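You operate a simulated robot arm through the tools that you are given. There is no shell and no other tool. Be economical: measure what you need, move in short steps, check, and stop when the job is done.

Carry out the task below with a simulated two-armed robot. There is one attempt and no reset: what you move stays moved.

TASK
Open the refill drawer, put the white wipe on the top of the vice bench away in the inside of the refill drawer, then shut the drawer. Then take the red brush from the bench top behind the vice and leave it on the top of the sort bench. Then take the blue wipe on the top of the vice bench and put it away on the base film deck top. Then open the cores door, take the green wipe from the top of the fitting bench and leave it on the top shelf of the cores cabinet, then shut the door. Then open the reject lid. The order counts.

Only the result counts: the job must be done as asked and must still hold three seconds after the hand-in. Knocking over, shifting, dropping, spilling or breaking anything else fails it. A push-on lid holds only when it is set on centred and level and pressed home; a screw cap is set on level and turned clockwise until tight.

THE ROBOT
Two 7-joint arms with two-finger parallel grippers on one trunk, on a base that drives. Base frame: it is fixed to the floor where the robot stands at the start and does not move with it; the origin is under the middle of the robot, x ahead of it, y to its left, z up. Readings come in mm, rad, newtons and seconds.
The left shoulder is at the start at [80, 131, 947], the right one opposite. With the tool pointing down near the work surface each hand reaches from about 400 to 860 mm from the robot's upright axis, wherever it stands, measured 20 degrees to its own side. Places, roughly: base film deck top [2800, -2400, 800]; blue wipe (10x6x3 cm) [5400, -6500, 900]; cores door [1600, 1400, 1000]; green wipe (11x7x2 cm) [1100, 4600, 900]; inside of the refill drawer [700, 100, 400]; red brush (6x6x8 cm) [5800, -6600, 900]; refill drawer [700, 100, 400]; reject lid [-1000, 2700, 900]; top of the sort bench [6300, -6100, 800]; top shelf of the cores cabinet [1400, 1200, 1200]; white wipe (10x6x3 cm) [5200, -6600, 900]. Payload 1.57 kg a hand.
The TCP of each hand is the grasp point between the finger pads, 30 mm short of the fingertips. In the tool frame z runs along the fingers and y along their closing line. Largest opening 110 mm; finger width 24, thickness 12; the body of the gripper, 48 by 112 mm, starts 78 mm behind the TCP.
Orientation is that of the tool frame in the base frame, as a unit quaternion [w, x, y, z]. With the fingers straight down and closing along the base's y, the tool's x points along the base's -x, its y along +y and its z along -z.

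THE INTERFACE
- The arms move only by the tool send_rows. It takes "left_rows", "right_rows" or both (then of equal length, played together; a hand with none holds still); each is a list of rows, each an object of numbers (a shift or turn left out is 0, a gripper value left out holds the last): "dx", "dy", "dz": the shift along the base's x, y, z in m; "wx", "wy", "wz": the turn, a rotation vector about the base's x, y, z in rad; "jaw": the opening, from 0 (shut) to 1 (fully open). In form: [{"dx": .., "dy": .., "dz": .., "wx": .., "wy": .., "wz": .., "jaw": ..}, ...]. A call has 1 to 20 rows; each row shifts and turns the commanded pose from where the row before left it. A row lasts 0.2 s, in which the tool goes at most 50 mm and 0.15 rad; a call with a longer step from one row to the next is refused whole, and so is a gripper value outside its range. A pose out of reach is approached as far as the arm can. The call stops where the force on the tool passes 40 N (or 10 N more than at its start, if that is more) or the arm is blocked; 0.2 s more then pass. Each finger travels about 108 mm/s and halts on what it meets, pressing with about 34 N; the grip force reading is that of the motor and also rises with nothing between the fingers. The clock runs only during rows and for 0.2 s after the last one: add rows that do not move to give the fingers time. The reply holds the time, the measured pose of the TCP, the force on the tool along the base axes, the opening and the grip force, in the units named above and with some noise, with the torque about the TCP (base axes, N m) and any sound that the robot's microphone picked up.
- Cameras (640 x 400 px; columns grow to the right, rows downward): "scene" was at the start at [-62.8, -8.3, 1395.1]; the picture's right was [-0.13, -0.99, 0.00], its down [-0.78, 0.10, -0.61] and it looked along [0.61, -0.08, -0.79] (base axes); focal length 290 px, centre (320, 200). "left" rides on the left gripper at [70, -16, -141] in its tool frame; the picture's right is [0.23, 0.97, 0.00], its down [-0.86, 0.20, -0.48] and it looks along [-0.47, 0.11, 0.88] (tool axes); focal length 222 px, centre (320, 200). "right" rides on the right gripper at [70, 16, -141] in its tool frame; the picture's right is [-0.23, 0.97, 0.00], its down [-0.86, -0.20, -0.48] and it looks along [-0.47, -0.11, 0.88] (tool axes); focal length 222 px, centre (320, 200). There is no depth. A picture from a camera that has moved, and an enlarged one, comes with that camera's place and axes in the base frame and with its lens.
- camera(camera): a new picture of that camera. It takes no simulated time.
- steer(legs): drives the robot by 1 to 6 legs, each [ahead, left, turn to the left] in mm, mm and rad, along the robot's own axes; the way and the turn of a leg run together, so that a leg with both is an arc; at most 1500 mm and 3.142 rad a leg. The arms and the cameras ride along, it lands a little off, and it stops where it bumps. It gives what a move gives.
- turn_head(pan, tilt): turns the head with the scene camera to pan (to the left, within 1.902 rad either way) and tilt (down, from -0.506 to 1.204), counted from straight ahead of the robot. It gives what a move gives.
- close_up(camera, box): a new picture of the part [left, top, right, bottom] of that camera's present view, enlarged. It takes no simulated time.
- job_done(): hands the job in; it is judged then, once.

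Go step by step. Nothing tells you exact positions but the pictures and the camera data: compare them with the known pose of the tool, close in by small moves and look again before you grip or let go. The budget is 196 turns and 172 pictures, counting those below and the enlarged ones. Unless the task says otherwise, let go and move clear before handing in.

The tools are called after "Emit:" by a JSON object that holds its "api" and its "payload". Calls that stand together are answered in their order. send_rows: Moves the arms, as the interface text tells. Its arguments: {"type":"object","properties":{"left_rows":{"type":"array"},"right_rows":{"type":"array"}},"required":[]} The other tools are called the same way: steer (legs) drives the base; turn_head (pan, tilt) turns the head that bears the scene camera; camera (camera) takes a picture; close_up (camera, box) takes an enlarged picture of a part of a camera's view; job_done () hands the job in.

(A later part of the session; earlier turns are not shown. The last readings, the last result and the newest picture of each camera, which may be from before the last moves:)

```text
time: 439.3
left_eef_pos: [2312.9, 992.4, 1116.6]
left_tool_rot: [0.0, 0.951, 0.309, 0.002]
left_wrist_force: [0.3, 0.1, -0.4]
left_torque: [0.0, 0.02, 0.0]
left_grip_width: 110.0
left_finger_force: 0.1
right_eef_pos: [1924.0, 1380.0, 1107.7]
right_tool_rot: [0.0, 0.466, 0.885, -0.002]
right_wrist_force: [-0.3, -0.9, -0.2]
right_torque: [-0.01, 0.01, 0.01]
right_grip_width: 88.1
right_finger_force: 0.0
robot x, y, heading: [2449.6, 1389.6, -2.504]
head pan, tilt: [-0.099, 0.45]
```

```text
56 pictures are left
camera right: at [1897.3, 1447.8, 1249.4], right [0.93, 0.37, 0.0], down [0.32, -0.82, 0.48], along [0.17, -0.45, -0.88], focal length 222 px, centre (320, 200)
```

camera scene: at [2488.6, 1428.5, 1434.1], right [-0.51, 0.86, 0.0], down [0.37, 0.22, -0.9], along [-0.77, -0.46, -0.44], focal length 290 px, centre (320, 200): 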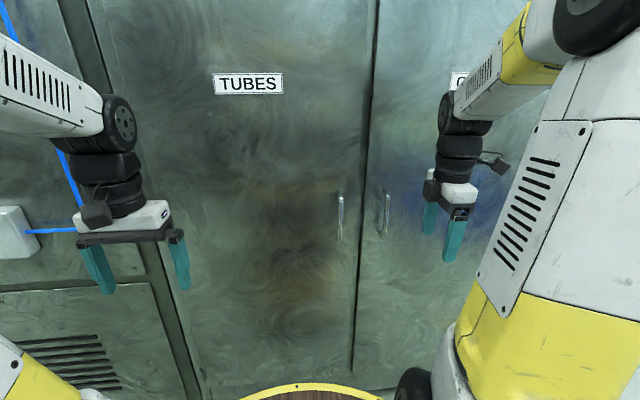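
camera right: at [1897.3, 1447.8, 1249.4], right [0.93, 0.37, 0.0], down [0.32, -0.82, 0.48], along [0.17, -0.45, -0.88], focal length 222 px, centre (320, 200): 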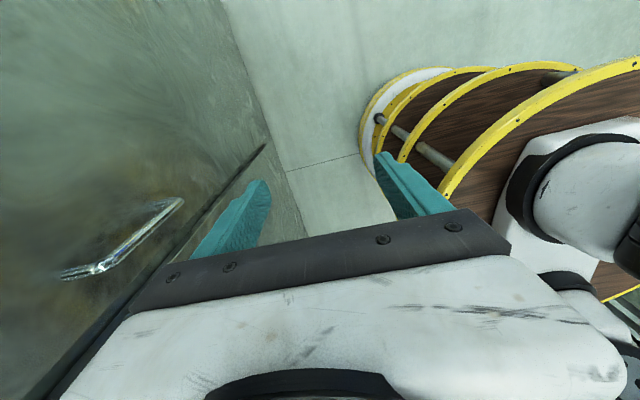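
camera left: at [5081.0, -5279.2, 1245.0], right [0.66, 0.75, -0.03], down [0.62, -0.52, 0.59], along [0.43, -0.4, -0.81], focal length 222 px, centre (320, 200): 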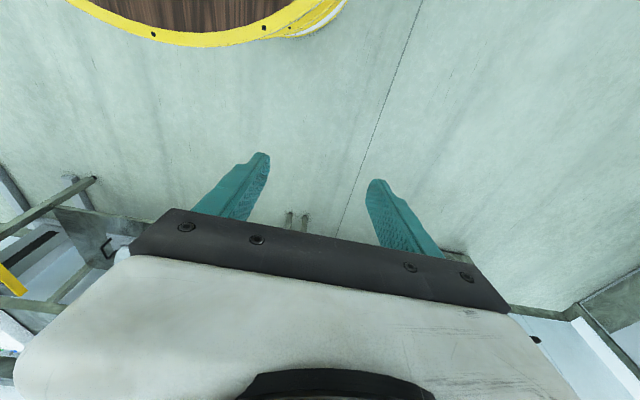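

CORES handle: vertical bar at about [1752, 1212], z 955–1090. I turn the right hand to point forward with jaws closing horizontally.

Emit:
{"api": "send_rows", "payload": {"right_rows": [{"wz": -0.15, "jaw": 1}, {"wz": -0.15}, {"wz": -0.15}, {"wz": -0.15}, {"wz": -0.15}, {"wz": -0.15}, {"wz": -0.15}, {"wz": -0.15}, {"wz": -0.15}, {"wz": -0.15}, {"wz": -0.035}]}}

Emit:
{"api": "send_rows", "payload": {"right_rows": [{"wx": -0.089, "wy": 0.1206, "dx": -0.0075, "dy": -0.0101, "dz": -0.008}, {"wx": -0.089, "wy": 0.1206, "dx": -0.0075, "dy": -0.0101, "dz": -0.008}, {"wx": -0.089, "wy": 0.1206, "dx": -0.0075, "dy": -0.0101, "dz": -0.008}, {"wx": -0.089, "wy": 0.1206, "dx": -0.0075, "dy": -0.0101, "dz": -0.008}, {"wx": -0.089, "wy": 0.1206, "dx": -0.0075, "dy": -0.0101, "dz": -0.008}, {"wx": -0.089, "wy": 0.1206, "dx": -0.0075, "dy": -0.0101, "dz": -0.008}, {"wx": -0.089, "wy": 0.1206, "dx": -0.0075, "dy": -0.0101, "dz": -0.008}, {"wx": -0.089, "wy": 0.1206, "dx": -0.0075, "dy": -0.0101, "dz": -0.008}, {"wx": -0.089, "wy": 0.1206, "dx": -0.0075, "dy": -0.0101, "dz": -0.008}, {"wx": -0.089, "wy": 0.1206, "dx": -0.0075, "dy": -0.0101, "dz": -0.008}]}}

Emit:
{"api": "camera", "payload": {"camera": "right"}}

Emit:
{"api": "camera", "payload": {"camera": "scene"}}

```text
time: 441.7
left_eef_pos: [2312.1, 993.4, 1115.7]
left_tool_rot: [0.0, 0.951, 0.308, 0.001]
left_wrist_force: [0.4, 0.8, -0.6]
left_torque: [0.01, 0.03, -0.01]
left_grip_width: 109.9
left_finger_force: 0.0
right_eef_pos: [1922.4, 1379.8, 1106.8]
right_tool_rot: [-0.001, 0.95, 0.313, -0.001]
right_wrist_force: [-0.5, -0.2, -0.3]
right_torque: [0.02, 0.01, 0.02]
right_grip_width: 110.0
right_finger_force: 0.1
robot x, y, heading: [2451.1, 1393.0, -2.507]
head pan, tilt: [-0.099, 0.45]
```

```text
time: 443.9
left_eef_pos: [2312.5, 991.7, 1116.9]
left_tool_rot: [0.0, 0.952, 0.308, 0.0]
left_wrist_force: [0.1, 0.4, -0.5]
left_torque: [-0.02, 0.04, 0.0]
left_grip_width: 110.0
left_finger_force: 0.1
right_eef_pos: [1811.5, 1271.7, 1036.2]
right_tool_rot: [0.211, 0.694, 0.229, -0.649]
right_wrist_force: [0.2, 0.1, 0.8]
right_torque: [0.0, -0.03, 0.01]
right_grip_width: 110.2
right_finger_force: 0.0
right hand out of reach, approached as far as the arm can: row 7, 8, 9
robot x, y, heading: [2453.5, 1392.6, -2.506]
head pan, tilt: [-0.099, 0.45]
```

```text
55 pictures are left
camera right: at [1939.8, 1347.2, 975.7], right [0.57, -0.79, 0.22], down [0.22, 0.41, 0.89], along [-0.79, -0.45, 0.41], focal length 222 px, centre (320, 200)
```

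right: 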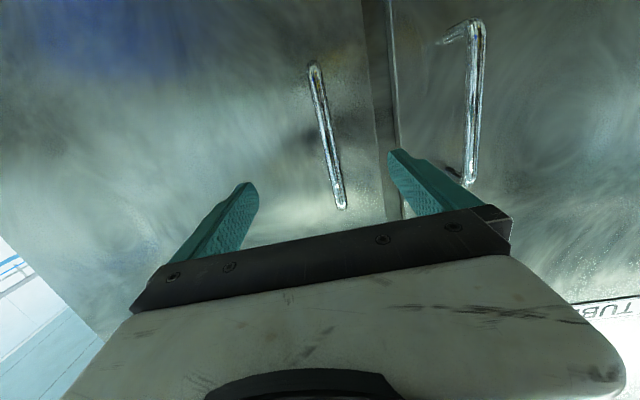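

```text
54 pictures are left
camera scene: at [2489.0, 1428.6, 1434.1], right [-0.51, 0.86, 0.0], down [0.37, 0.22, -0.9], along [-0.77, -0.46, -0.44], focal length 290 px, centre (320, 200)
```

scene: 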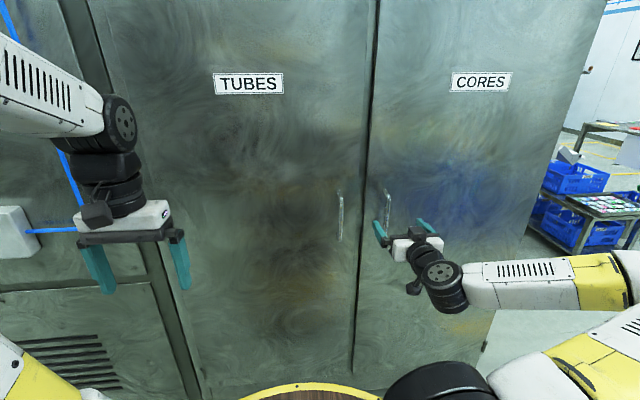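

Handle is ahead; I shift 12 mm and advance 80 mm to bring the bar between the pads, then close.

Emit:
{"api": "send_rows", "payload": {"right_rows": [{"dx": 0.0071, "dy": -0.0097}, {"dx": -0.0241, "dy": -0.0177, "dz": -0.002}, {"dx": -0.0241, "dy": -0.0177, "dz": -0.002}, {"dx": -0.0161, "dy": -0.0118, "dz": -0.001}]}}

Emit:
{"api": "camera", "payload": {"camera": "right"}}

```text
time: 444.9
left_eef_pos: [2312.4, 991.7, 1115.0]
left_tool_rot: [0.0, 0.951, 0.308, 0.0]
left_wrist_force: [0.7, -0.4, 0.5]
left_torque: [-0.03, 0.02, -0.02]
left_grip_width: 110.1
left_finger_force: 0.1
right_eef_pos: [1754.0, 1216.8, 1032.3]
right_tool_rot: [0.212, 0.695, 0.23, -0.648]
right_wrist_force: [-0.3, 0.0, 0.1]
right_torque: [0.03, 0.0, 0.01]
right_grip_width: 110.2
right_finger_force: 0.0
robot x, y, heading: [2452.6, 1392.7, -2.506]
head pan, tilt: [-0.099, 0.45]
```

```text
53 pictures are left
camera right: at [1881.3, 1290.8, 972.2], right [0.56, -0.8, 0.22], down [0.22, 0.41, 0.89], along [-0.8, -0.45, 0.4], focal length 222 px, centre (320, 200)
```

right: 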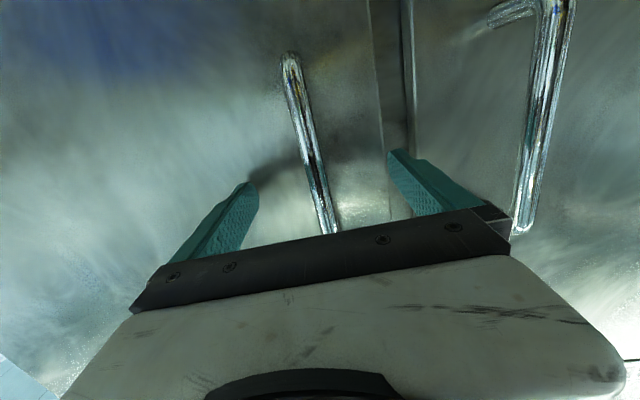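

Emit:
{"api": "send_rows", "payload": {"right_rows": [{"dx": -0.004, "dy": -0.003, "jaw": 0}, {"jaw": 0}, {"jaw": 0}, {"jaw": 0}, {"jaw": 0}, {"jaw": 0}]}}

Emit:
{"api": "camera", "payload": {"camera": "right"}}

```text
time: 446.3
left_eef_pos: [2312.4, 990.4, 1117.8]
left_tool_rot: [-0.001, 0.951, 0.308, 0.001]
left_wrist_force: [-0.1, -0.6, 0.0]
left_torque: [0.01, -0.01, -0.02]
left_grip_width: 110.3
left_finger_force: 0.1
right_eef_pos: [1750.8, 1213.3, 1031.0]
right_tool_rot: [0.212, 0.695, 0.23, -0.648]
right_wrist_force: [6.6, -7.3, -3.2]
right_torque: [-0.35, -0.11, -0.06]
right_grip_width: 13.8
right_finger_force: 29.9
robot x, y, heading: [2450.9, 1392.1, -2.502]
head pan, tilt: [-0.099, 0.45]
```

```text
52 pictures are left
camera right: at [1878.5, 1287.3, 972.0], right [0.57, -0.79, 0.22], down [0.22, 0.41, 0.89], along [-0.8, -0.45, 0.4], focal length 222 px, centre (320, 200)
```

right: 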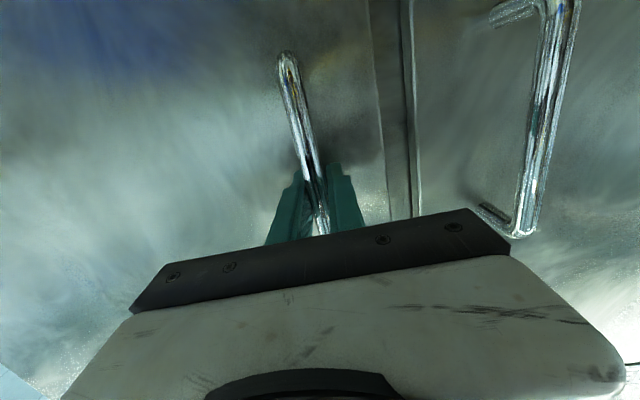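

Bar gripped. Pulling the door along its arc (hinge ≈ [1405, 1609], radius ≈ 528 mm) with the hand turning along.

Emit:
{"api": "send_rows", "payload": {"right_rows": [{"dx": 0.0194, "dy": 0.0178, "wz": 0.05}, {"dx": 0.0186, "dy": 0.0187, "wz": 0.05}, {"dx": 0.0176, "dy": 0.0197, "wz": 0.05}, {"dx": 0.0167, "dy": 0.0205, "wz": 0.05}, {"dx": 0.0155, "dy": 0.0213, "wz": 0.05}, {"dx": 0.0144, "dy": 0.0221, "wz": 0.05}]}}

Emit:
{"api": "camera", "payload": {"camera": "scene"}}

```text
time: 447.7
left_eef_pos: [2310.4, 991.7, 1115.6]
left_tool_rot: [-0.001, 0.951, 0.308, 0.002]
left_wrist_force: [-0.4, -1.5, 0.2]
left_torque: [0.08, -0.03, 0.02]
left_grip_width: 109.8
left_finger_force: 0.1
right_eef_pos: [1850.7, 1335.7, 1031.0]
right_tool_rot: [0.304, 0.654, 0.329, -0.609]
right_wrist_force: [-8.1, 3.5, 0.7]
right_torque: [-0.6, 0.09, -0.1]
right_grip_width: 13.8
right_finger_force: 30.5
robot x, y, heading: [2448.6, 1390.0, -2.505]
head pan, tilt: [-0.099, 0.45]
```

```text
51 pictures are left
camera scene: at [2488.0, 1428.5, 1434.1], right [-0.51, 0.86, 0.0], down [0.37, 0.22, -0.9], along [-0.77, -0.46, -0.44], focal length 290 px, centre (320, 200)
```

scene: 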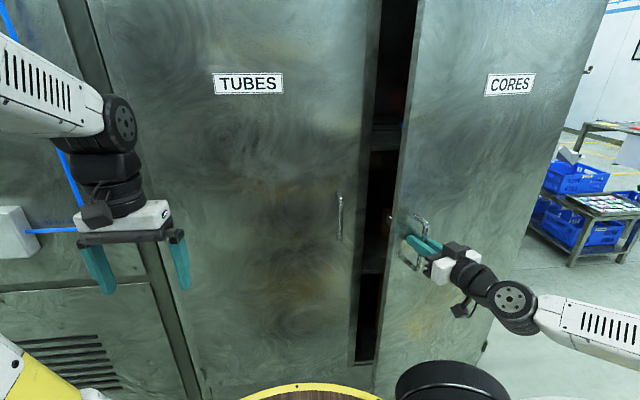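

Emit:
{"api": "send_rows", "payload": {"right_rows": [{"dx": 0.0133, "dy": 0.0228, "wz": 0.05}, {"dx": 0.0123, "dy": 0.0234, "wz": 0.05}, {"dx": 0.011, "dy": 0.0239, "wz": 0.05}, {"dx": 0.0098, "dy": 0.0245, "wz": 0.05}, {"dx": 0.0085, "dy": 0.0249, "wz": 0.05}, {"dx": 0.0074, "dy": 0.0253, "wz": 0.05}, {"dx": 0.0061, "dy": 0.0258, "wz": 0.05}, {"dx": 0.0047, "dy": 0.0259, "wz": 0.05}]}}

Emit:
{"api": "camera", "payload": {"camera": "scene"}}

```text
time: 448.5
left_eef_pos: [2312.0, 992.5, 1116.4]
left_tool_rot: [0.0, 0.952, 0.308, 0.002]
left_wrist_force: [-0.6, 0.1, 0.5]
left_torque: [0.01, 0.0, -0.03]
left_grip_width: 109.8
left_finger_force: 0.2
right_eef_pos: [1875.7, 1382.7, 1027.1]
right_tool_rot: [0.317, 0.633, 0.383, -0.594]
right_wrist_force: [0.3, -0.4, 2.2]
right_torque: [-0.16, -0.92, 0.09]
right_grip_width: 14.9
right_finger_force: 30.6
right hand out of reach, approached as far as the arm can: row 2
robot x, y, heading: [2452.5, 1385.9, -2.509]
head pan, tilt: [-0.099, 0.45]
stopped in row 3 (right hand): the force on the tool passed its limit at 65 N (the readings are from after the stop); the commanded pose is now the measured one
```

```text
50 pictures are left
camera scene: at [2488.5, 1428.5, 1434.1], right [-0.51, 0.86, 0.0], down [0.37, 0.22, -0.9], along [-0.77, -0.46, -0.44], focal length 290 px, centre (320, 200)
```

scene: 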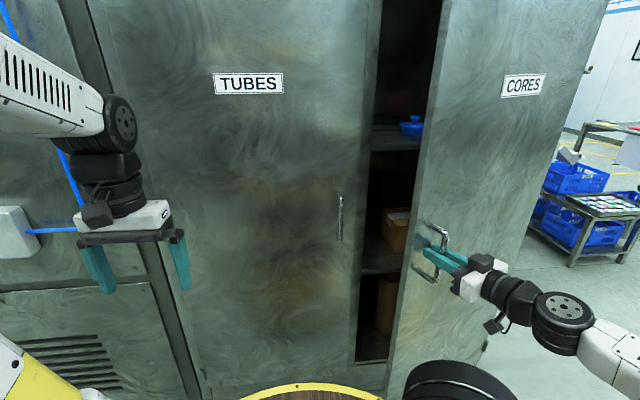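

The arm is at its joint limit here, but the door is ajar by ~28°. I release the handle, move the closed hand to the inside of the door edge and will sweep it open.

Emit:
{"api": "send_rows", "payload": {"right_rows": [{"jaw": 1}, {"jaw": 1}, {"jaw": 1}, {"jaw": 1}, {"dx": 0.023, "dy": 0.038}, {"dx": 0.023, "dy": 0.038}, {"dx": 0.0203, "dy": -0.033, "wz": -0.13, "jaw": 0}, {"dx": 0.0203, "dy": -0.033, "wz": -0.13}, {"dx": 0.0203, "dy": -0.033, "wz": -0.13}, {"dx": 0.0203, "dy": -0.033}, {"dx": 0.0203, "dy": -0.033}]}}

Emit:
{"api": "camera", "payload": {"camera": "scene"}}

Emit:
{"api": "camera", "payload": {"camera": "right"}}

```text
time: 450.9
left_eef_pos: [2312.2, 992.0, 1116.3]
left_tool_rot: [0.0, 0.951, 0.309, 0.001]
left_wrist_force: [0.0, -0.3, -0.1]
left_torque: [0.01, -0.01, 0.0]
left_grip_width: 110.1
left_finger_force: 0.0
right_eef_pos: [1906.2, 1528.8, 1021.3]
right_tool_rot: [0.196, 0.695, 0.255, -0.643]
right_wrist_force: [-0.5, -0.3, -0.1]
right_torque: [-0.01, -0.01, 0.0]
right_grip_width: 0.0
right_finger_force: 21.0
right hand out of reach, approached as far as the arm can: row 7, 8, 9, 10, 11
robot x, y, heading: [2452.4, 1393.0, -2.504]
head pan, tilt: [-0.099, 0.45]
```

```text
49 pictures are left
camera scene: at [2488.6, 1428.6, 1434.1], right [-0.51, 0.86, 0.0], down [0.37, 0.22, -0.9], along [-0.77, -0.46, -0.44], focal length 290 px, centre (320, 200)
```

scene: 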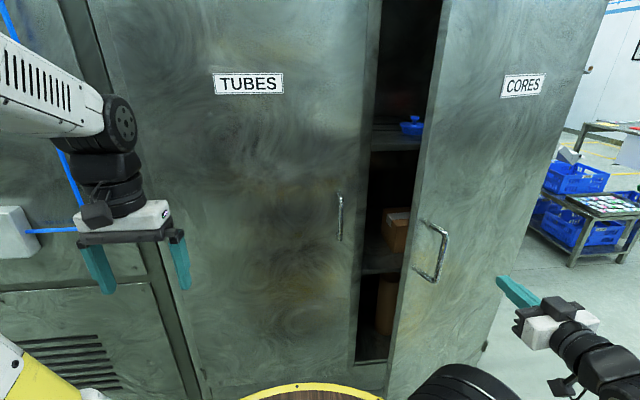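

```text
48 pictures are left
camera right: at [2031.6, 1607.3, 965.3], right [0.58, -0.79, 0.17], down [0.22, 0.36, 0.91], along [-0.78, -0.49, 0.39], focal length 222 px, centre (320, 200)
```

right: 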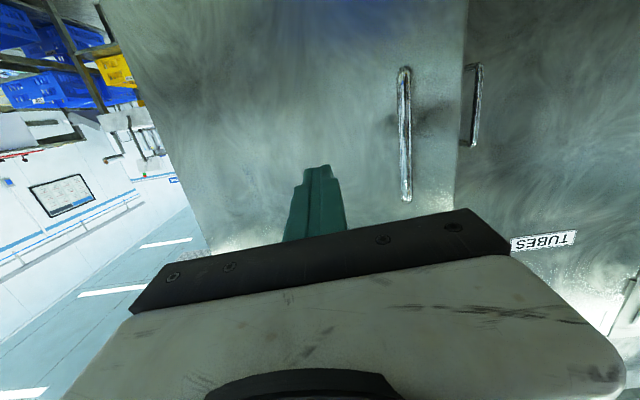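

The hand is too close to my body. I back the base up and extend the arm.

Emit:
{"api": "steer", "payload": {"legs": [[-250, 60, 0]]}}

Emit:
{"api": "send_rows", "payload": {"right_rows": [{"dx": -0.0112, "dy": -0.0412}, {"dx": -0.0112, "dy": -0.0412}, {"dx": -0.0112, "dy": -0.0412}, {"dx": -0.0112, "dy": -0.0412}, {"dx": -0.0112, "dy": -0.0412}, {"dx": -0.0112, "dy": -0.0412}, {"dx": 0}]}}

Emit:
{"api": "camera", "payload": {"camera": "scene"}}

```text
time: 452.7
left_eef_pos: [2547.5, 1089.9, 1116.0]
left_tool_rot: [-0.001, 0.952, 0.307, 0.0]
left_wrist_force: [-0.9, 0.0, 0.2]
left_torque: [-0.01, 0.0, -0.04]
left_grip_width: 110.0
left_finger_force: 0.0
right_eef_pos: [2141.2, 1625.7, 1021.2]
right_tool_rot: [0.197, 0.695, 0.255, -0.643]
right_wrist_force: [0.4, 0.3, -0.1]
right_torque: [0.0, 0.0, 0.01]
right_grip_width: 0.0
right_finger_force: 20.6
robot x, y, heading: [2686.6, 1488.9, -2.507]
head pan, tilt: [-0.099, 0.45]
```

```text
time: 454.3
left_eef_pos: [2548.3, 1088.8, 1116.5]
left_tool_rot: [0.001, 0.952, 0.307, 0.001]
left_wrist_force: [-0.1, 0.3, -0.5]
left_torque: [0.01, 0.0, 0.04]
left_grip_width: 109.9
left_finger_force: 0.1
right_eef_pos: [2141.1, 1627.1, 1021.4]
right_tool_rot: [0.196, 0.695, 0.254, -0.644]
right_wrist_force: [-0.9, 0.2, 0.1]
right_torque: [0.01, -0.03, -0.01]
right_grip_width: 0.0
right_finger_force: 20.8
right hand out of reach, approached as far as the arm can: row 1, 2, 3, 4, 5, 6
robot x, y, heading: [2685.9, 1488.7, -2.505]
head pan, tilt: [-0.099, 0.45]
```

```text
47 pictures are left
camera scene: at [2724.0, 1526.2, 1434.1], right [-0.51, 0.86, 0.0], down [0.37, 0.22, -0.9], along [-0.77, -0.46, -0.44], focal length 290 px, centre (320, 200)
```

scene: 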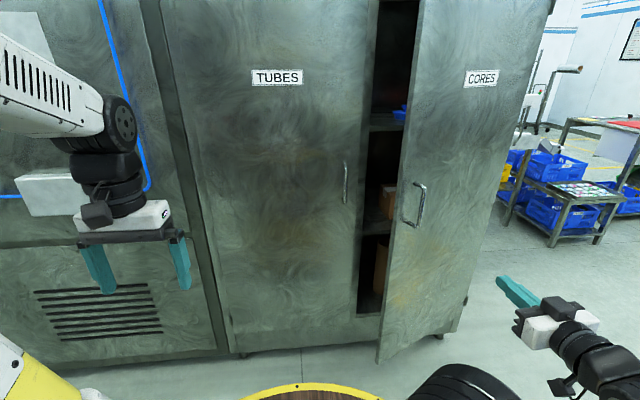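

The commanded pose drifted across my body; I shift it 250 mm back to the right so it becomes reachable.

Emit:
{"api": "send_rows", "payload": {"right_rows": [{"dx": -0.0295, "dy": 0.0404}, {"dx": -0.0295, "dy": 0.0404}, {"dx": -0.0295, "dy": 0.0404}, {"dx": -0.0295, "dy": 0.0404}, {"dx": -0.0295, "dy": 0.0404}, {"dx": 0}]}}

Emit:
{"api": "camera", "payload": {"camera": "scene"}}

```text
time: 455.7
left_eef_pos: [2547.4, 1090.6, 1115.4]
left_tool_rot: [0.0, 0.952, 0.307, 0.001]
left_wrist_force: [-0.1, 0.1, 0.4]
left_torque: [-0.02, 0.05, 0.01]
left_grip_width: 110.0
left_finger_force: 0.1
right_eef_pos: [1996.5, 1825.6, 1020.7]
right_tool_rot: [0.197, 0.694, 0.255, -0.643]
right_wrist_force: [0.0, -0.2, 0.2]
right_torque: [0.02, -0.03, 0.03]
right_grip_width: 0.0
right_finger_force: 21.0
robot x, y, heading: [2688.9, 1484.9, -2.507]
head pan, tilt: [-0.099, 0.45]
```

```text
46 pictures are left
camera scene: at [2724.1, 1526.2, 1434.1], right [-0.51, 0.86, 0.0], down [0.37, 0.22, -0.9], along [-0.77, -0.46, -0.44], focal length 290 px, centre (320, 200)
```

scene: 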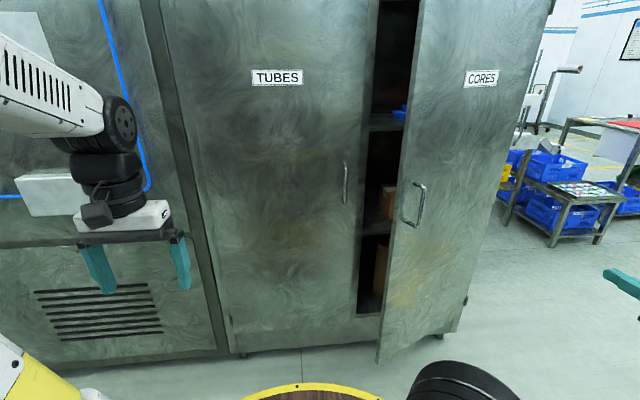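

Emit:
{"api": "send_rows", "payload": {"right_rows": [{"dx": -0.038, "dy": -0.028}, {"dx": -0.038, "dy": -0.028}, {"dx": -0.038, "dy": -0.028}, {"dx": -0.038, "dy": -0.028}, {"dx": -0.038, "dy": -0.028}, {"dx": 0.0264, "dy": -0.0357}, {"dx": 0.0264, "dy": -0.0357}, {"dx": 0.0264, "dy": -0.0357}, {"dx": 0.0264, "dy": -0.0357}, {"dx": 0.0264, "dy": -0.0357}, {"dx": 0.0264, "dy": -0.0357}, {"dx": 0.0264, "dy": -0.0357}, {"dx": 0.0264, "dy": -0.0357}, {"dx": 0.0264, "dy": -0.0357}]}}

Emit:
{"api": "camera", "payload": {"camera": "scene"}}

```text
time: 458.7
left_eef_pos: [2546.9, 1090.7, 1116.2]
left_tool_rot: [0.0, 0.951, 0.309, 0.001]
left_wrist_force: [0.2, 0.4, 0.2]
left_torque: [-0.03, 0.03, 0.01]
left_grip_width: 110.3
left_finger_force: 0.2
right_eef_pos: [2044.9, 1370.1, 1021.8]
right_tool_rot: [0.195, 0.696, 0.254, -0.643]
right_wrist_force: [0.1, 0.9, 1.0]
right_torque: [0.01, -0.02, 0.02]
right_grip_width: 0.3
right_finger_force: 21.2
robot x, y, heading: [2690.1, 1488.0, -2.508]
head pan, tilt: [-0.099, 0.45]
```

```text
45 pictures are left
camera scene: at [2724.0, 1526.6, 1434.1], right [-0.51, 0.86, 0.0], down [0.37, 0.22, -0.9], along [-0.78, -0.46, -0.44], focal length 290 px, centre (320, 200)
```

scene: 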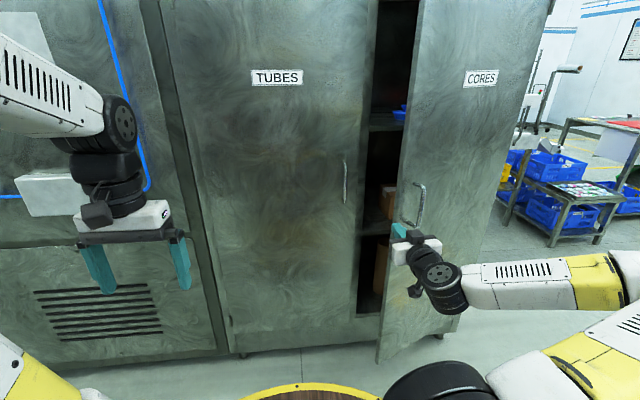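

Emit:
{"api": "send_rows", "payload": {"right_rows": [{"dx": 0.0177, "dy": -0.0242}, {"dx": -0.0322, "dy": -0.0236}, {"dx": -0.0322, "dy": -0.0236}, {"dx": -0.0322, "dy": -0.0236}, {"dx": -0.0322, "dy": -0.0236}]}}

Emit:
{"api": "camera", "payload": {"camera": "scene"}}

Emit:
{"api": "camera", "payload": {"camera": "right"}}

```text
time: 459.9
left_eef_pos: [2546.6, 1090.8, 1116.0]
left_tool_rot: [0.0, 0.952, 0.307, 0.0]
left_wrist_force: [0.3, 0.3, 0.4]
left_torque: [-0.03, 0.0, 0.02]
left_grip_width: 110.0
left_finger_force: 0.2
right_eef_pos: [1931.3, 1247.9, 1023.0]
right_tool_rot: [0.196, 0.695, 0.255, -0.643]
right_wrist_force: [0.8, 0.2, -0.1]
right_torque: [-0.03, -0.02, 0.02]
right_grip_width: 0.0
right_finger_force: 21.2
robot x, y, heading: [2685.8, 1486.8, -2.507]
head pan, tilt: [-0.099, 0.45]
```

```text
44 pictures are left
camera scene: at [2724.1, 1526.4, 1434.1], right [-0.51, 0.86, 0.0], down [0.37, 0.22, -0.9], along [-0.77, -0.46, -0.44], focal length 290 px, centre (320, 200)
```

scene: 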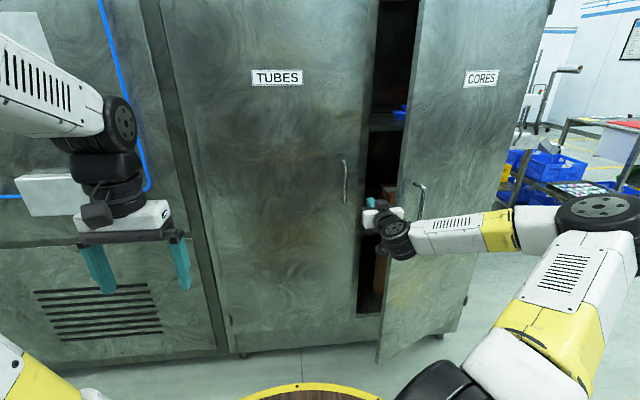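

```text
43 pictures are left
camera right: at [2056.8, 1327.5, 966.8], right [0.58, -0.8, 0.17], down [0.22, 0.36, 0.91], along [-0.78, -0.49, 0.39], focal length 222 px, centre (320, 200)
```

right: 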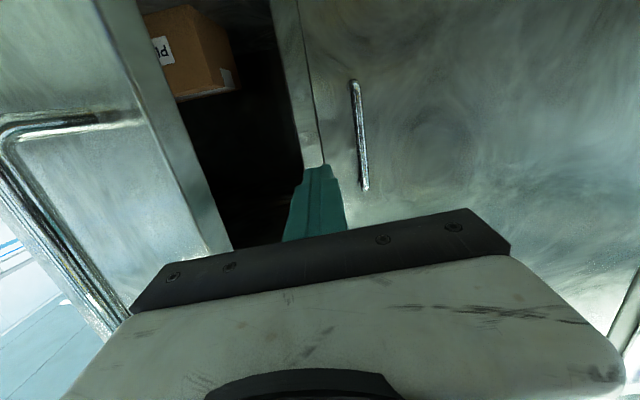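

The fingers are inside the gap. Sweeping right to push the door open.

Emit:
{"api": "send_rows", "payload": {"right_rows": [{"dx": -0.0207, "dy": 0.0282}, {"dx": -0.0207, "dy": 0.0282}, {"dx": -0.0207, "dy": 0.0282}, {"dx": -0.0207, "dy": 0.0282}, {"dx": -0.0177, "dy": 0.0303}, {"dx": -0.0177, "dy": 0.0303}, {"dx": -0.0177, "dy": 0.0303}, {"dx": -0.0177, "dy": 0.0303}, {"dx": -0.0177, "dy": 0.0303}, {"dx": -0.0177, "dy": 0.0303}]}}

Emit:
{"api": "camera", "payload": {"camera": "scene"}}

```text
time: 460.6
left_eef_pos: [2548.2, 1088.6, 1115.9]
left_tool_rot: [-0.001, 0.951, 0.309, 0.001]
left_wrist_force: [0.4, -0.4, -0.4]
left_torque: [0.04, 0.01, 0.03]
left_grip_width: 109.9
left_finger_force: 0.1
right_eef_pos: [1900.5, 1291.0, 1023.3]
right_tool_rot: [0.211, 0.692, 0.267, -0.637]
right_wrist_force: [2.9, -1.7, -0.5]
right_torque: [-0.05, -0.01, -0.06]
right_grip_width: 0.2
right_finger_force: 21.3
robot x, y, heading: [2687.0, 1487.2, -2.509]
head pan, tilt: [-0.099, 0.45]
stopped in row 3 (right hand): the force on the tool passed its limit at 56 N (the readings are from after the stop); the commanded pose is now the measured one
```

```text
42 pictures are left
camera scene: at [2724.4, 1525.7, 1434.1], right [-0.51, 0.86, 0.0], down [0.37, 0.22, -0.9], along [-0.77, -0.46, -0.44], focal length 290 px, centre (320, 200)
```

scene: 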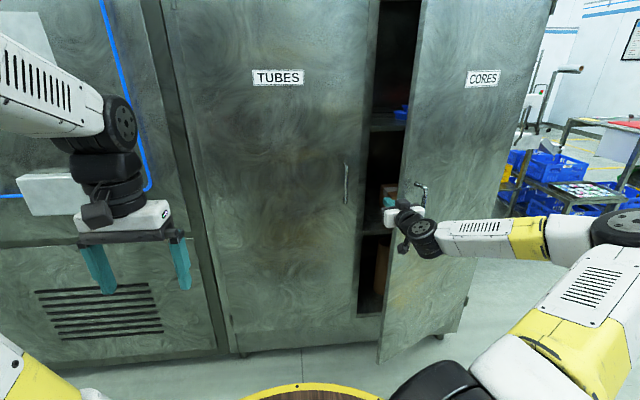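

Emit:
{"api": "send_rows", "payload": {"right_rows": [{"dx": -0.006, "dy": 0.008}, {"dx": -0.006, "dy": 0.008}, {"dx": -0.006, "dy": 0.008}, {"dx": -0.006, "dy": 0.008}, {"dx": -0.006, "dy": 0.009}, {"dx": -0.006, "dy": 0.009}, {"dx": -0.006, "dy": 0.009}, {"dx": -0.006, "dy": 0.009}, {"dx": -0.006, "dy": 0.009}, {"dx": -0.006, "dy": 0.009}, {"dx": -0.006, "dy": 0.009}, {"dx": -0.006, "dy": 0.009}]}}

Emit:
{"api": "camera", "payload": {"camera": "scene"}}

```text
time: 461.1
left_eef_pos: [2549.6, 1088.9, 1116.1]
left_tool_rot: [-0.002, 0.951, 0.309, 0.002]
left_wrist_force: [0.0, -0.7, -0.7]
left_torque: [0.04, 0.04, -0.01]
left_grip_width: 109.9
left_finger_force: 0.1
right_eef_pos: [1899.9, 1293.0, 1021.7]
right_tool_rot: [0.219, 0.691, 0.274, -0.633]
right_wrist_force: [3.5, -1.8, -0.3]
right_torque: [0.0, -0.05, -0.07]
right_grip_width: 0.0
right_finger_force: 20.7
robot x, y, heading: [2690.4, 1488.6, -2.499]
head pan, tilt: [-0.099, 0.45]
stopped in row 2 (right hand): the force on the tool passed its limit at 46 N (the readings are from after the stop); the commanded pose is now the measured one
```

```text
41 pictures are left
camera scene: at [2724.7, 1525.6, 1434.1], right [-0.51, 0.86, 0.0], down [0.37, 0.22, -0.9], along [-0.77, -0.46, -0.44], focal length 290 px, centre (320, 200)
```

scene: 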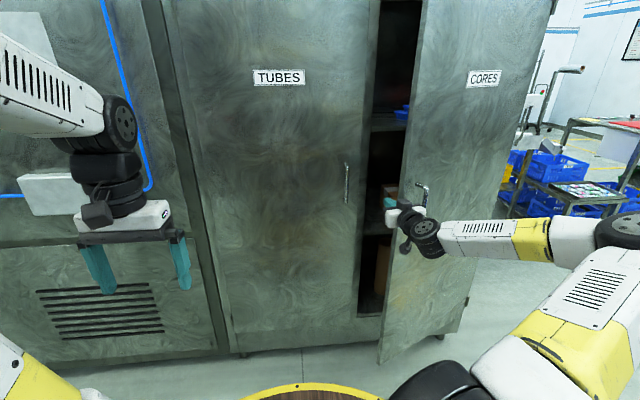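

The hand jams around the edge. I'll withdraw and instead re-grip the handle from this farther stance, then pull with the base.

Emit:
{"api": "send_rows", "payload": {"right_rows": [{"dx": 0.0177, "dy": -0.0242}, {"dx": 0.0322, "dy": 0.0236}, {"dx": 0.0322, "dy": 0.0236}, {"dx": 0.0322, "dy": 0.0236}, {"dx": 0.0322, "dy": 0.0236}, {"dx": -0.028, "dy": 0.021, "wz": 0.125, "jaw": 1}, {"dx": -0.028, "dy": 0.021, "wz": 0.125}, {"dx": -0.028, "dy": 0.021, "wz": 0.125}, {"dx": -0.028, "dy": 0.021, "wz": 0.125}, {"dx": -0.027, "dy": 0.02}]}}

Emit:
{"api": "camera", "payload": {"camera": "right"}}

Emit:
{"api": "camera", "payload": {"camera": "scene"}}

```text
time: 463.3
left_eef_pos: [2549.3, 1088.2, 1116.2]
left_tool_rot: [0.0, 0.951, 0.309, 0.001]
left_wrist_force: [0.7, -0.6, -0.3]
left_torque: [0.03, 0.01, -0.02]
left_grip_width: 109.8
left_finger_force: 0.1
right_eef_pos: [1913.8, 1462.8, 1020.8]
right_tool_rot: [0.369, 0.601, 0.436, -0.559]
right_wrist_force: [0.1, 0.0, 0.1]
right_torque: [0.02, 0.03, -0.01]
right_grip_width: 110.0
right_finger_force: 0.0
right hand out of reach, approached as far as the arm can: row 8
robot x, y, heading: [2688.1, 1488.9, -2.499]
head pan, tilt: [-0.099, 0.45]
```

```text
40 pictures are left
camera right: at [1978.6, 1598.2, 965.9], right [0.91, -0.36, 0.18], down [-0.01, 0.42, 0.91], along [-0.41, -0.83, 0.38], focal length 222 px, centre (320, 200)
```

right: 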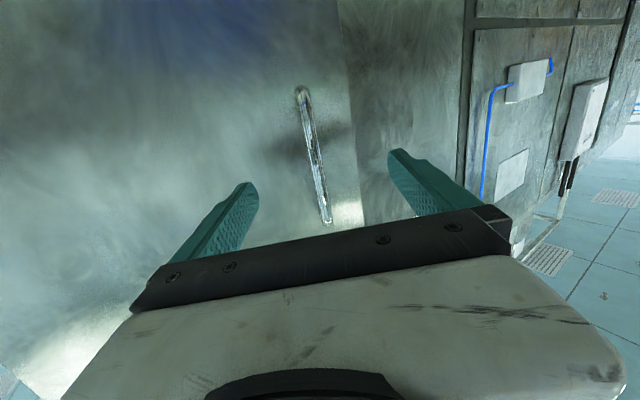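

```text
39 pictures are left
camera scene: at [2724.7, 1525.9, 1434.1], right [-0.51, 0.86, 0.0], down [0.37, 0.22, -0.9], along [-0.77, -0.46, -0.44], focal length 290 px, centre (320, 200)
```

scene: 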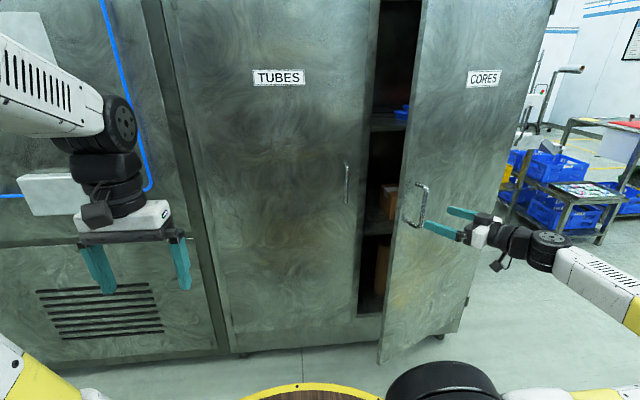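

Emit:
{"api": "send_rows", "payload": {"right_rows": [{"dx": -0.0115, "dy": -0.0275}, {"dx": -0.0115, "dy": -0.0275}, {"dx": -0.0085, "dy": -0.021}, {"jaw": 0}, {"jaw": 0}, {"jaw": 0}, {"jaw": 0}, {"jaw": 0}, {"jaw": 0}]}}

Emit:
{"api": "camera", "payload": {"camera": "right"}}

```text
time: 465.3
left_eef_pos: [2547.8, 1089.4, 1116.0]
left_tool_rot: [-0.001, 0.951, 0.31, 0.002]
left_wrist_force: [0.0, 0.8, -0.7]
left_torque: [0.01, 0.04, 0.0]
left_grip_width: 110.0
left_finger_force: 0.0
right_eef_pos: [1879.8, 1390.5, 1020.3]
right_tool_rot: [0.367, 0.603, 0.433, -0.561]
right_wrist_force: [-20.6, 9.6, 7.5]
right_torque: [-0.23, -0.74, -0.21]
right_grip_width: 14.5
right_finger_force: 31.2
robot x, y, heading: [2688.6, 1486.9, -2.5]
head pan, tilt: [-0.099, 0.45]
```

```text
38 pictures are left
camera right: at [1945.8, 1523.8, 965.1], right [0.91, -0.37, 0.18], down [-0.01, 0.42, 0.91], along [-0.41, -0.83, 0.38], focal length 222 px, centre (320, 200)
```

right: 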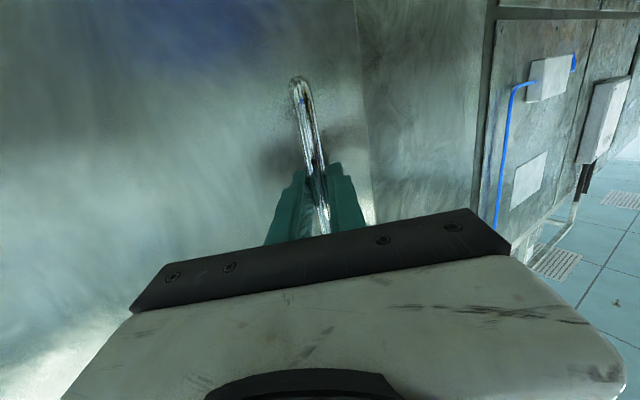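

Gripped again. Pulling along the arc with the base in short legs.

Emit:
{"api": "steer", "payload": {"legs": [[-84, -58, 0]]}}

Emit:
{"api": "steer", "payload": {"legs": [[-70, -74, 0]]}}

Emit:
{"api": "camera", "payload": {"camera": "scene"}}

```text
time: 466.4
left_eef_pos: [2581.5, 1186.3, 1116.0]
left_tool_rot: [-0.001, 0.951, 0.309, 0.002]
left_wrist_force: [0.7, -0.4, 0.2]
left_torque: [0.03, -0.03, -0.01]
left_grip_width: 110.0
left_finger_force: 0.1
right_eef_pos: [1911.4, 1485.9, 1020.8]
right_tool_rot: [0.366, 0.603, 0.433, -0.561]
right_wrist_force: [-31.9, 6.2, 12.4]
right_torque: [-0.19, -0.67, -0.2]
right_grip_width: 14.6
right_finger_force: 30.7
robot x, y, heading: [2720.9, 1583.0, -2.502]
head pan, tilt: [-0.099, 0.45]
```

```text
time: 467.6
left_eef_pos: [2593.0, 1288.0, 1115.8]
left_tool_rot: [0.0, 0.951, 0.309, 0.002]
left_wrist_force: [0.4, 0.2, -0.5]
left_torque: [-0.01, -0.01, -0.02]
left_grip_width: 110.0
left_finger_force: 0.0
right_eef_pos: [1923.4, 1590.1, 1020.0]
right_tool_rot: [0.365, 0.604, 0.432, -0.562]
right_wrist_force: [-1.2, 1.5, -5.1]
right_torque: [-0.12, -0.74, 0.01]
right_grip_width: 14.6
right_finger_force: 30.8
robot x, y, heading: [2730.9, 1687.5, -2.509]
head pan, tilt: [-0.099, 0.45]
```

```text
37 pictures are left
camera scene: at [2769.0, 1725.2, 1434.1], right [-0.51, 0.86, 0.0], down [0.37, 0.22, -0.9], along [-0.77, -0.46, -0.44], focal length 290 px, centre (320, 200)
```

scene: 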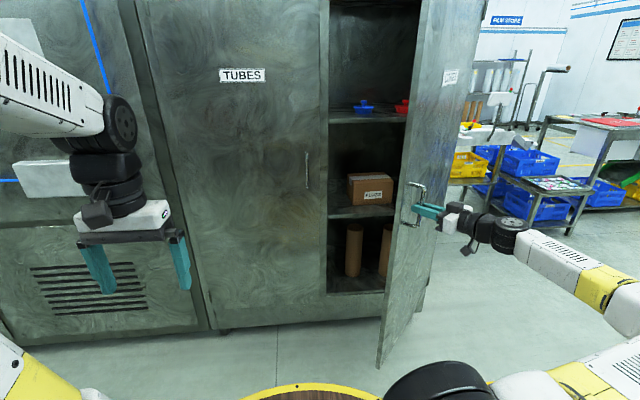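

Emit:
{"api": "steer", "payload": {"legs": [[-56, -87, 0]]}}

Emit:
{"api": "steer", "payload": {"legs": [[-36, -98, 0]]}}

Emit:
{"api": "camera", "payload": {"camera": "scene"}}

```text
time: 468.8
left_eef_pos: [2585.9, 1390.1, 1116.0]
left_tool_rot: [-0.001, 0.951, 0.308, 0.002]
left_wrist_force: [0.1, 0.5, 1.0]
left_torque: [0.0, 0.01, 0.01]
left_grip_width: 110.1
left_finger_force: 0.0
right_eef_pos: [1914.7, 1693.3, 1021.7]
right_tool_rot: [0.363, 0.605, 0.431, -0.563]
right_wrist_force: [-15.9, -2.6, -0.3]
right_torque: [-0.12, -0.74, -0.14]
right_grip_width: 14.8
right_finger_force: 30.3
robot x, y, heading: [2724.5, 1791.1, -2.505]
head pan, tilt: [-0.099, 0.45]
```

```text
time: 469.9
left_eef_pos: [2555.9, 1489.9, 1115.3]
left_tool_rot: [-0.001, 0.951, 0.309, 0.001]
left_wrist_force: [0.0, -0.5, -0.2]
left_torque: [-0.03, -0.01, -0.04]
left_grip_width: 110.1
left_finger_force: 0.0
right_eef_pos: [1882.9, 1792.4, 1020.6]
right_tool_rot: [0.364, 0.605, 0.431, -0.562]
right_wrist_force: [-12.2, -5.2, -2.9]
right_torque: [-0.2, -0.77, -0.07]
right_grip_width: 14.6
right_finger_force: 30.9
robot x, y, heading: [2696.0, 1892.3, -2.502]
head pan, tilt: [-0.099, 0.45]
```

```text
36 pictures are left
camera scene: at [2731.2, 1927.1, 1434.1], right [-0.51, 0.86, 0.0], down [0.37, 0.22, -0.9], along [-0.77, -0.46, -0.44], focal length 290 px, centre (320, 200)
```

scene: 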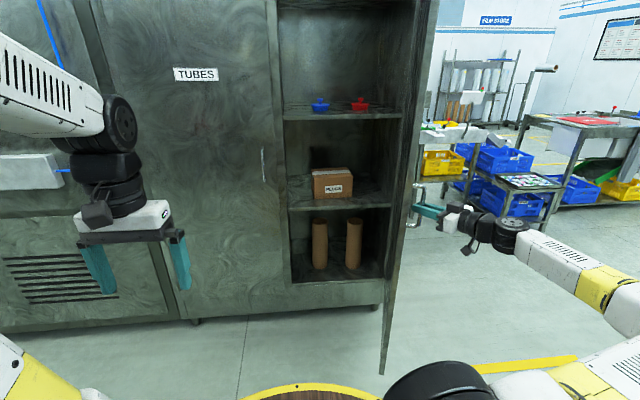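

Emit:
{"api": "steer", "payload": {"legs": [[-26, -124, 0]]}}

Emit:
{"api": "send_rows", "payload": {"right_rows": [{"jaw": 1}, {"jaw": 1}, {"jaw": 1}, {"jaw": 1}, {"jaw": 1}, {"dx": 0.0144, "dy": 0.0382}, {"dx": 0.0144, "dy": 0.0382}, {"dx": 0.0144, "dy": 0.0382}]}}

Emit:
{"api": "camera", "payload": {"camera": "scene"}}

Emit:
{"api": "close_up", "payload": {"camera": "scene", "box": [180, 0, 420, 160]}}

```text
time: 471.0
left_eef_pos: [2522.5, 1561.4, 1116.3]
left_tool_rot: [-0.001, 0.952, 0.307, 0.001]
left_wrist_force: [0.0, -0.2, 0.0]
left_torque: [0.01, 0.02, -0.01]
left_grip_width: 110.0
left_finger_force: 0.0
right_eef_pos: [1847.7, 1867.0, 1020.2]
right_tool_rot: [0.362, 0.608, 0.426, -0.564]
right_wrist_force: [-3.1, -0.1, -0.9]
right_torque: [-0.28, -0.77, -0.17]
right_grip_width: 14.4
right_finger_force: 30.8
robot x, y, heading: [2661.2, 1958.9, -2.509]
head pan, tilt: [-0.099, 0.45]
stopped in leg 1: the force on the tool passed its limit at 42 N (the readings are from after the stop); the commanded pose is now the measured one
```

```text
time: 472.8
left_eef_pos: [2523.5, 1561.8, 1116.7]
left_tool_rot: [0.0, 0.951, 0.31, 0.002]
left_wrist_force: [-0.8, -0.5, -0.5]
left_torque: [0.01, -0.03, -0.01]
left_grip_width: 110.1
left_finger_force: 0.1
right_eef_pos: [1893.2, 1981.6, 1019.8]
right_tool_rot: [0.361, 0.607, 0.427, -0.564]
right_wrist_force: [-0.3, 0.0, -0.2]
right_torque: [0.0, 0.01, 0.01]
right_grip_width: 109.9
right_finger_force: 0.2
robot x, y, heading: [2661.2, 1964.5, -2.508]
head pan, tilt: [-0.099, 0.45]
```

```text
35 pictures are left
camera scene: at [2698.3, 1998.3, 1434.1], right [-0.51, 0.86, 0.0], down [0.37, 0.22, -0.9], along [-0.77, -0.46, -0.44], focal length 290 px, centre (320, 200)
```

scene: 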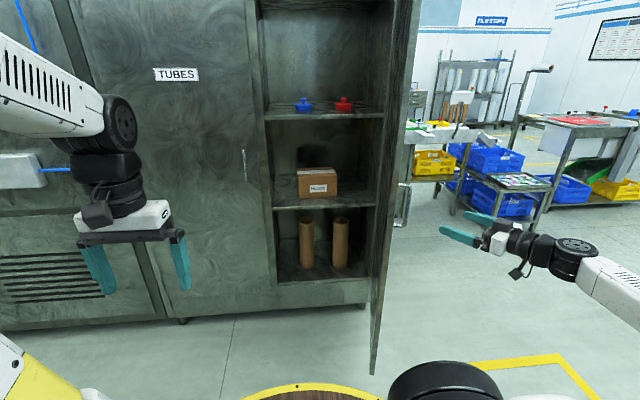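

```text
2.50 times, centred on (300, 80) of scene
camera zoom: at [2698.3, 1998.3, 1434.1], right [-0.51, 0.86, 0.0], down [0.37, 0.22, -0.9], along [-0.77, -0.46, -0.44], focal length 725 px, centre (370, 500)
```

zoom: 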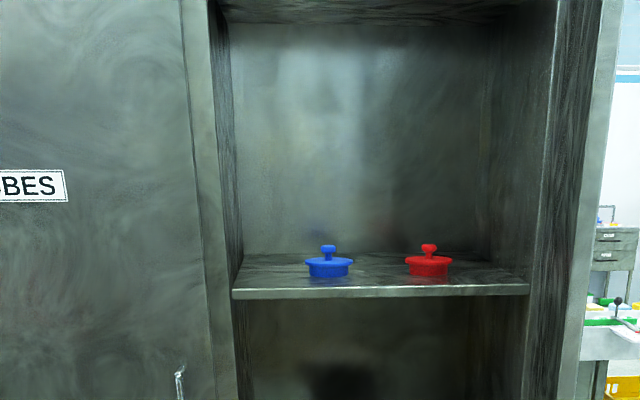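

Door is open ~84° and the top shelf (z≈1206) has two lids with free space in front. Now I restore the right hand to point down, closing fore-aft, ready for the green wipe.

Emit:
{"api": "send_rows", "payload": {"right_rows": [{"wz": -0.13, "dx": 0.024, "dy": -0.032}, {"wz": -0.13, "dx": 0.024, "dy": -0.032}, {"wz": -0.13, "dx": 0.024, "dy": -0.032}, {"wx": 0.089, "wy": -0.1206}, {"wx": 0.089, "wy": -0.1206}, {"wx": 0.089, "wy": -0.1206}, {"wx": 0.089, "wy": -0.1206}, {"wx": 0.089, "wy": -0.1206}, {"wx": 0.089, "wy": -0.1206}, {"wx": 0.089, "wy": -0.1206}, {"wx": 0.089, "wy": -0.1206}, {"wx": 0.089, "wy": -0.1206}, {"wx": 0.089, "wy": -0.1206}]}}

Emit:
{"api": "send_rows", "payload": {"right_rows": [{"wz": 0.15}, {"wz": 0.15}, {"wz": 0.15}, {"wz": 0.15}, {"wz": 0.15}, {"wz": 0.15}, {"wz": 0.15}, {"wz": 0.15}, {"wz": 0.15}, {"wz": 0.15}, {"wz": 0.07}]}}

Emit:
{"api": "turn_head", "payload": {"pan": -1.3, "tilt": 0.4}}

Emit:
{"api": "camera", "payload": {"camera": "scene"}}

```text
time: 475.6
left_eef_pos: [2521.7, 1561.5, 1117.4]
left_tool_rot: [-0.001, 0.951, 0.309, 0.001]
left_wrist_force: [0.2, -0.4, 1.3]
left_torque: [0.0, 0.02, -0.01]
left_grip_width: 110.0
left_finger_force: 0.1
right_eef_pos: [1962.4, 1886.4, 1022.2]
right_tool_rot: [0.069, 0.938, 0.337, 0.037]
right_wrist_force: [0.5, 0.4, 0.0]
right_torque: [-0.01, 0.01, 0.0]
right_grip_width: 110.3
right_finger_force: 0.1
robot x, y, heading: [2661.2, 1961.2, -2.504]
head pan, tilt: [-0.099, 0.45]
```

```text
time: 478.0
left_eef_pos: [2521.7, 1561.6, 1117.5]
left_tool_rot: [-0.001, 0.951, 0.309, 0.001]
left_wrist_force: [-0.7, 0.1, 0.3]
left_torque: [0.01, 0.02, 0.0]
left_grip_width: 110.1
left_finger_force: 0.1
right_eef_pos: [1961.3, 1886.3, 1020.1]
right_tool_rot: [0.024, 0.423, 0.903, 0.076]
right_wrist_force: [0.3, -0.6, 0.1]
right_torque: [-0.01, 0.01, 0.02]
right_grip_width: 110.2
right_finger_force: 0.0
robot x, y, heading: [2664.6, 1958.8, -2.504]
head pan, tilt: [-0.099, 0.45]
```

```text
time: 479.4
left_eef_pos: [2523.0, 1562.1, 1115.2]
left_tool_rot: [-0.002, 0.951, 0.309, 0.001]
left_wrist_force: [-0.2, 0.5, 1.1]
left_torque: [-0.01, 0.05, -0.02]
left_grip_width: 110.2
left_finger_force: 0.1
right_eef_pos: [1962.7, 1885.3, 1021.3]
right_tool_rot: [0.023, 0.425, 0.902, 0.076]
right_wrist_force: [-0.8, 0.3, -0.5]
right_torque: [-0.03, 0.01, 0.04]
right_grip_width: 109.9
right_finger_force: 0.1
robot x, y, heading: [2665.3, 1962.3, -2.506]
head pan, tilt: [-1.3, 0.4]
```

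```text
33 pictures are left
camera scene: at [2704.5, 2102.6, 1438.8], right [0.62, 0.79, 0.0], down [0.31, -0.24, -0.92], along [-0.73, 0.57, -0.39], focal length 290 px, centre (320, 200)
```

scene: 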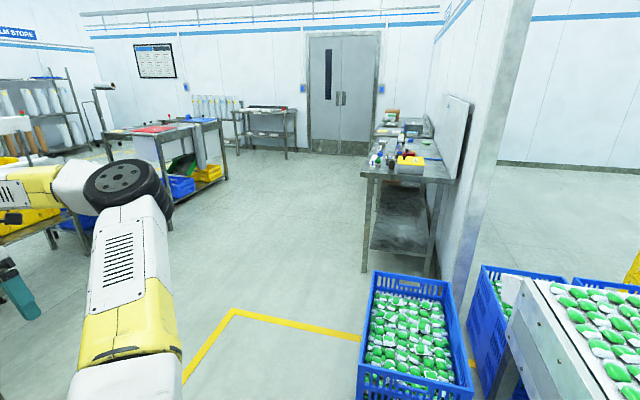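

I level the right hand and pull it in, then drive around the open door and crates to the fitting bench.

Emit:
{"api": "send_rows", "payload": {"right_rows": [{"wx": -0.059, "wy": 0.053, "dx": 0.035, "dy": 0.026}, {"wx": -0.059, "wy": 0.053, "dx": 0.035, "dy": 0.026}, {"dx": 0.035, "dy": 0.026, "dz": 0.03}, {"dx": 0.035, "dy": 0.026, "dz": 0.03}, {"dz": 0.03}]}}

Emit:
{"api": "steer", "payload": {"legs": [[0, 0, -1.57], [0, 240, 0], [450, 0, 0]]}}

```text
refused: row 3 steps farther than a row can; nothing moved
```

```text
time: 487.4
left_eef_pos: [1809.4, 2322.0, 1115.2]
left_tool_rot: [0.0, 0.888, -0.46, 0.001]
left_wrist_force: [0.2, -0.4, -0.2]
left_torque: [0.01, -0.01, 0.01]
left_grip_width: 110.3
left_finger_force: 0.0
right_eef_pos: [2140.2, 2876.9, 1020.3]
right_tool_rot: [0.07, 0.94, 0.333, 0.037]
right_wrist_force: [0.4, -0.2, 0.0]
right_torque: [-0.01, -0.01, 0.01]
right_grip_width: 109.9
right_finger_force: 0.0
robot x, y, heading: [2209.4, 2176.4, 2.192]
head pan, tilt: [-1.3, 0.4]
```

Emit:
{"api": "send_rows", "payload": {"right_rows": [{"wx": 0.054, "wy": 0.058, "dz": 0.03}, {"wx": 0.054, "wy": 0.058, "dz": 0.03}, {"dz": 0.03}]}}

Emit:
{"api": "steer", "payload": {"legs": [[500, 230, 0.01], [1200, 0, 0], [1120, 0, 0]]}}

Emit:
{"api": "turn_head", "payload": {"pan": -1.3, "tilt": 0.45}}

Emit:
{"api": "camera", "payload": {"camera": "scene"}}

```text
time: 488.1
left_eef_pos: [1808.4, 2322.1, 1116.0]
left_tool_rot: [0.001, 0.888, -0.46, 0.002]
left_wrist_force: [0.3, -0.1, -0.8]
left_torque: [-0.01, 0.03, -0.03]
left_grip_width: 110.0
left_finger_force: 0.1
right_eef_pos: [2140.1, 2878.0, 1111.3]
right_tool_rot: [0.0, 0.943, 0.333, 0.0]
right_wrist_force: [0.4, 0.1, 0.1]
right_torque: [-0.06, 0.05, 0.0]
right_grip_width: 110.0
right_finger_force: 0.1
robot x, y, heading: [2205.5, 2175.0, 2.194]
head pan, tilt: [-1.3, 0.4]
```

```text
time: 502.4
left_eef_pos: [-55.8, 4456.9, 1116.1]
left_tool_rot: [0.0, 0.888, -0.459, 0.002]
left_wrist_force: [0.4, 0.4, 0.7]
left_torque: [0.01, 0.0, -0.04]
left_grip_width: 110.2
left_finger_force: 0.0
right_eef_pos: [272.4, 5014.2, 1111.5]
right_tool_rot: [-0.001, 0.942, 0.335, 0.0]
right_wrist_force: [-0.1, -0.6, 0.1]
right_torque: [0.0, 0.01, 0.0]
right_grip_width: 109.8
right_finger_force: 0.1
robot x, y, heading: [339.6, 4310.2, 2.195]
head pan, tilt: [-1.3, 0.4]
```

```text
time: 503.0
left_eef_pos: [-56.5, 4458.7, 1116.6]
left_tool_rot: [0.001, 0.888, -0.46, 0.002]
left_wrist_force: [-1.2, 0.2, 0.1]
left_torque: [-0.01, 0.02, 0.0]
left_grip_width: 109.6
left_finger_force: 0.1
right_eef_pos: [272.7, 5013.0, 1111.7]
right_tool_rot: [0.0, 0.942, 0.335, 0.001]
right_wrist_force: [0.3, 0.0, 0.0]
right_torque: [0.0, 0.0, 0.03]
right_grip_width: 110.1
right_finger_force: 0.0
robot x, y, heading: [340.1, 4312.7, 2.195]
head pan, tilt: [-1.3, 0.45]
```

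```text
32 pictures are left
camera scene: at [482.6, 4273.0, 1434.1], right [0.78, -0.62, 0.0], down [-0.27, -0.34, -0.9], along [0.56, 0.7, -0.44], focal length 290 px, centre (320, 200)
```

scene: 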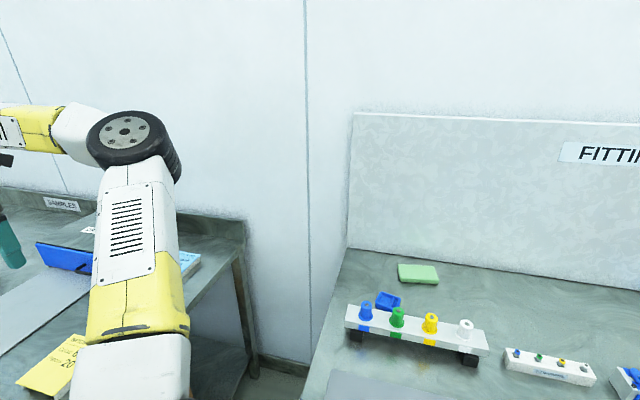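

Green wipe at about [1088, 4597], behind a plug rack. Turning to face the bench.

Emit:
{"api": "steer", "payload": {"legs": [[0, 0, -1.565]]}}

Emit:
{"api": "camera", "payload": {"camera": "right"}}

```text
time: 507.2
left_eef_pos: [477.7, 4712.6, 1117.0]
left_tool_rot: [-0.001, -0.312, 0.95, -0.001]
left_wrist_force: [0.0, 0.9, -1.0]
left_torque: [-0.02, -0.02, -0.02]
left_grip_width: 110.0
left_finger_force: 0.1
right_eef_pos: [1039.6, 4393.2, 1112.5]
right_tool_rot: [0.0, 0.907, -0.422, 0.0]
right_wrist_force: [0.4, 0.1, -0.6]
right_torque: [-0.03, 0.02, -0.02]
right_grip_width: 109.8
right_finger_force: 0.1
robot x, y, heading: [337.5, 4311.4, 0.644]
head pan, tilt: [-1.3, 0.45]
```

```text
31 pictures are left
camera right: at [1072.8, 4331.0, 1253.7], right [-0.89, -0.45, 0.0], down [-0.4, 0.78, 0.48], along [-0.22, 0.43, -0.88], focal length 222 px, centre (320, 200)
```

right: 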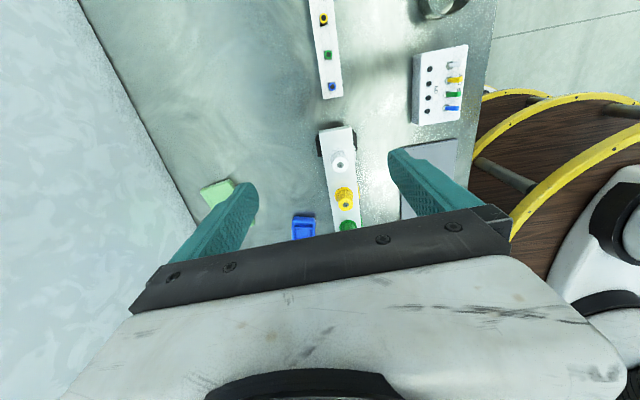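

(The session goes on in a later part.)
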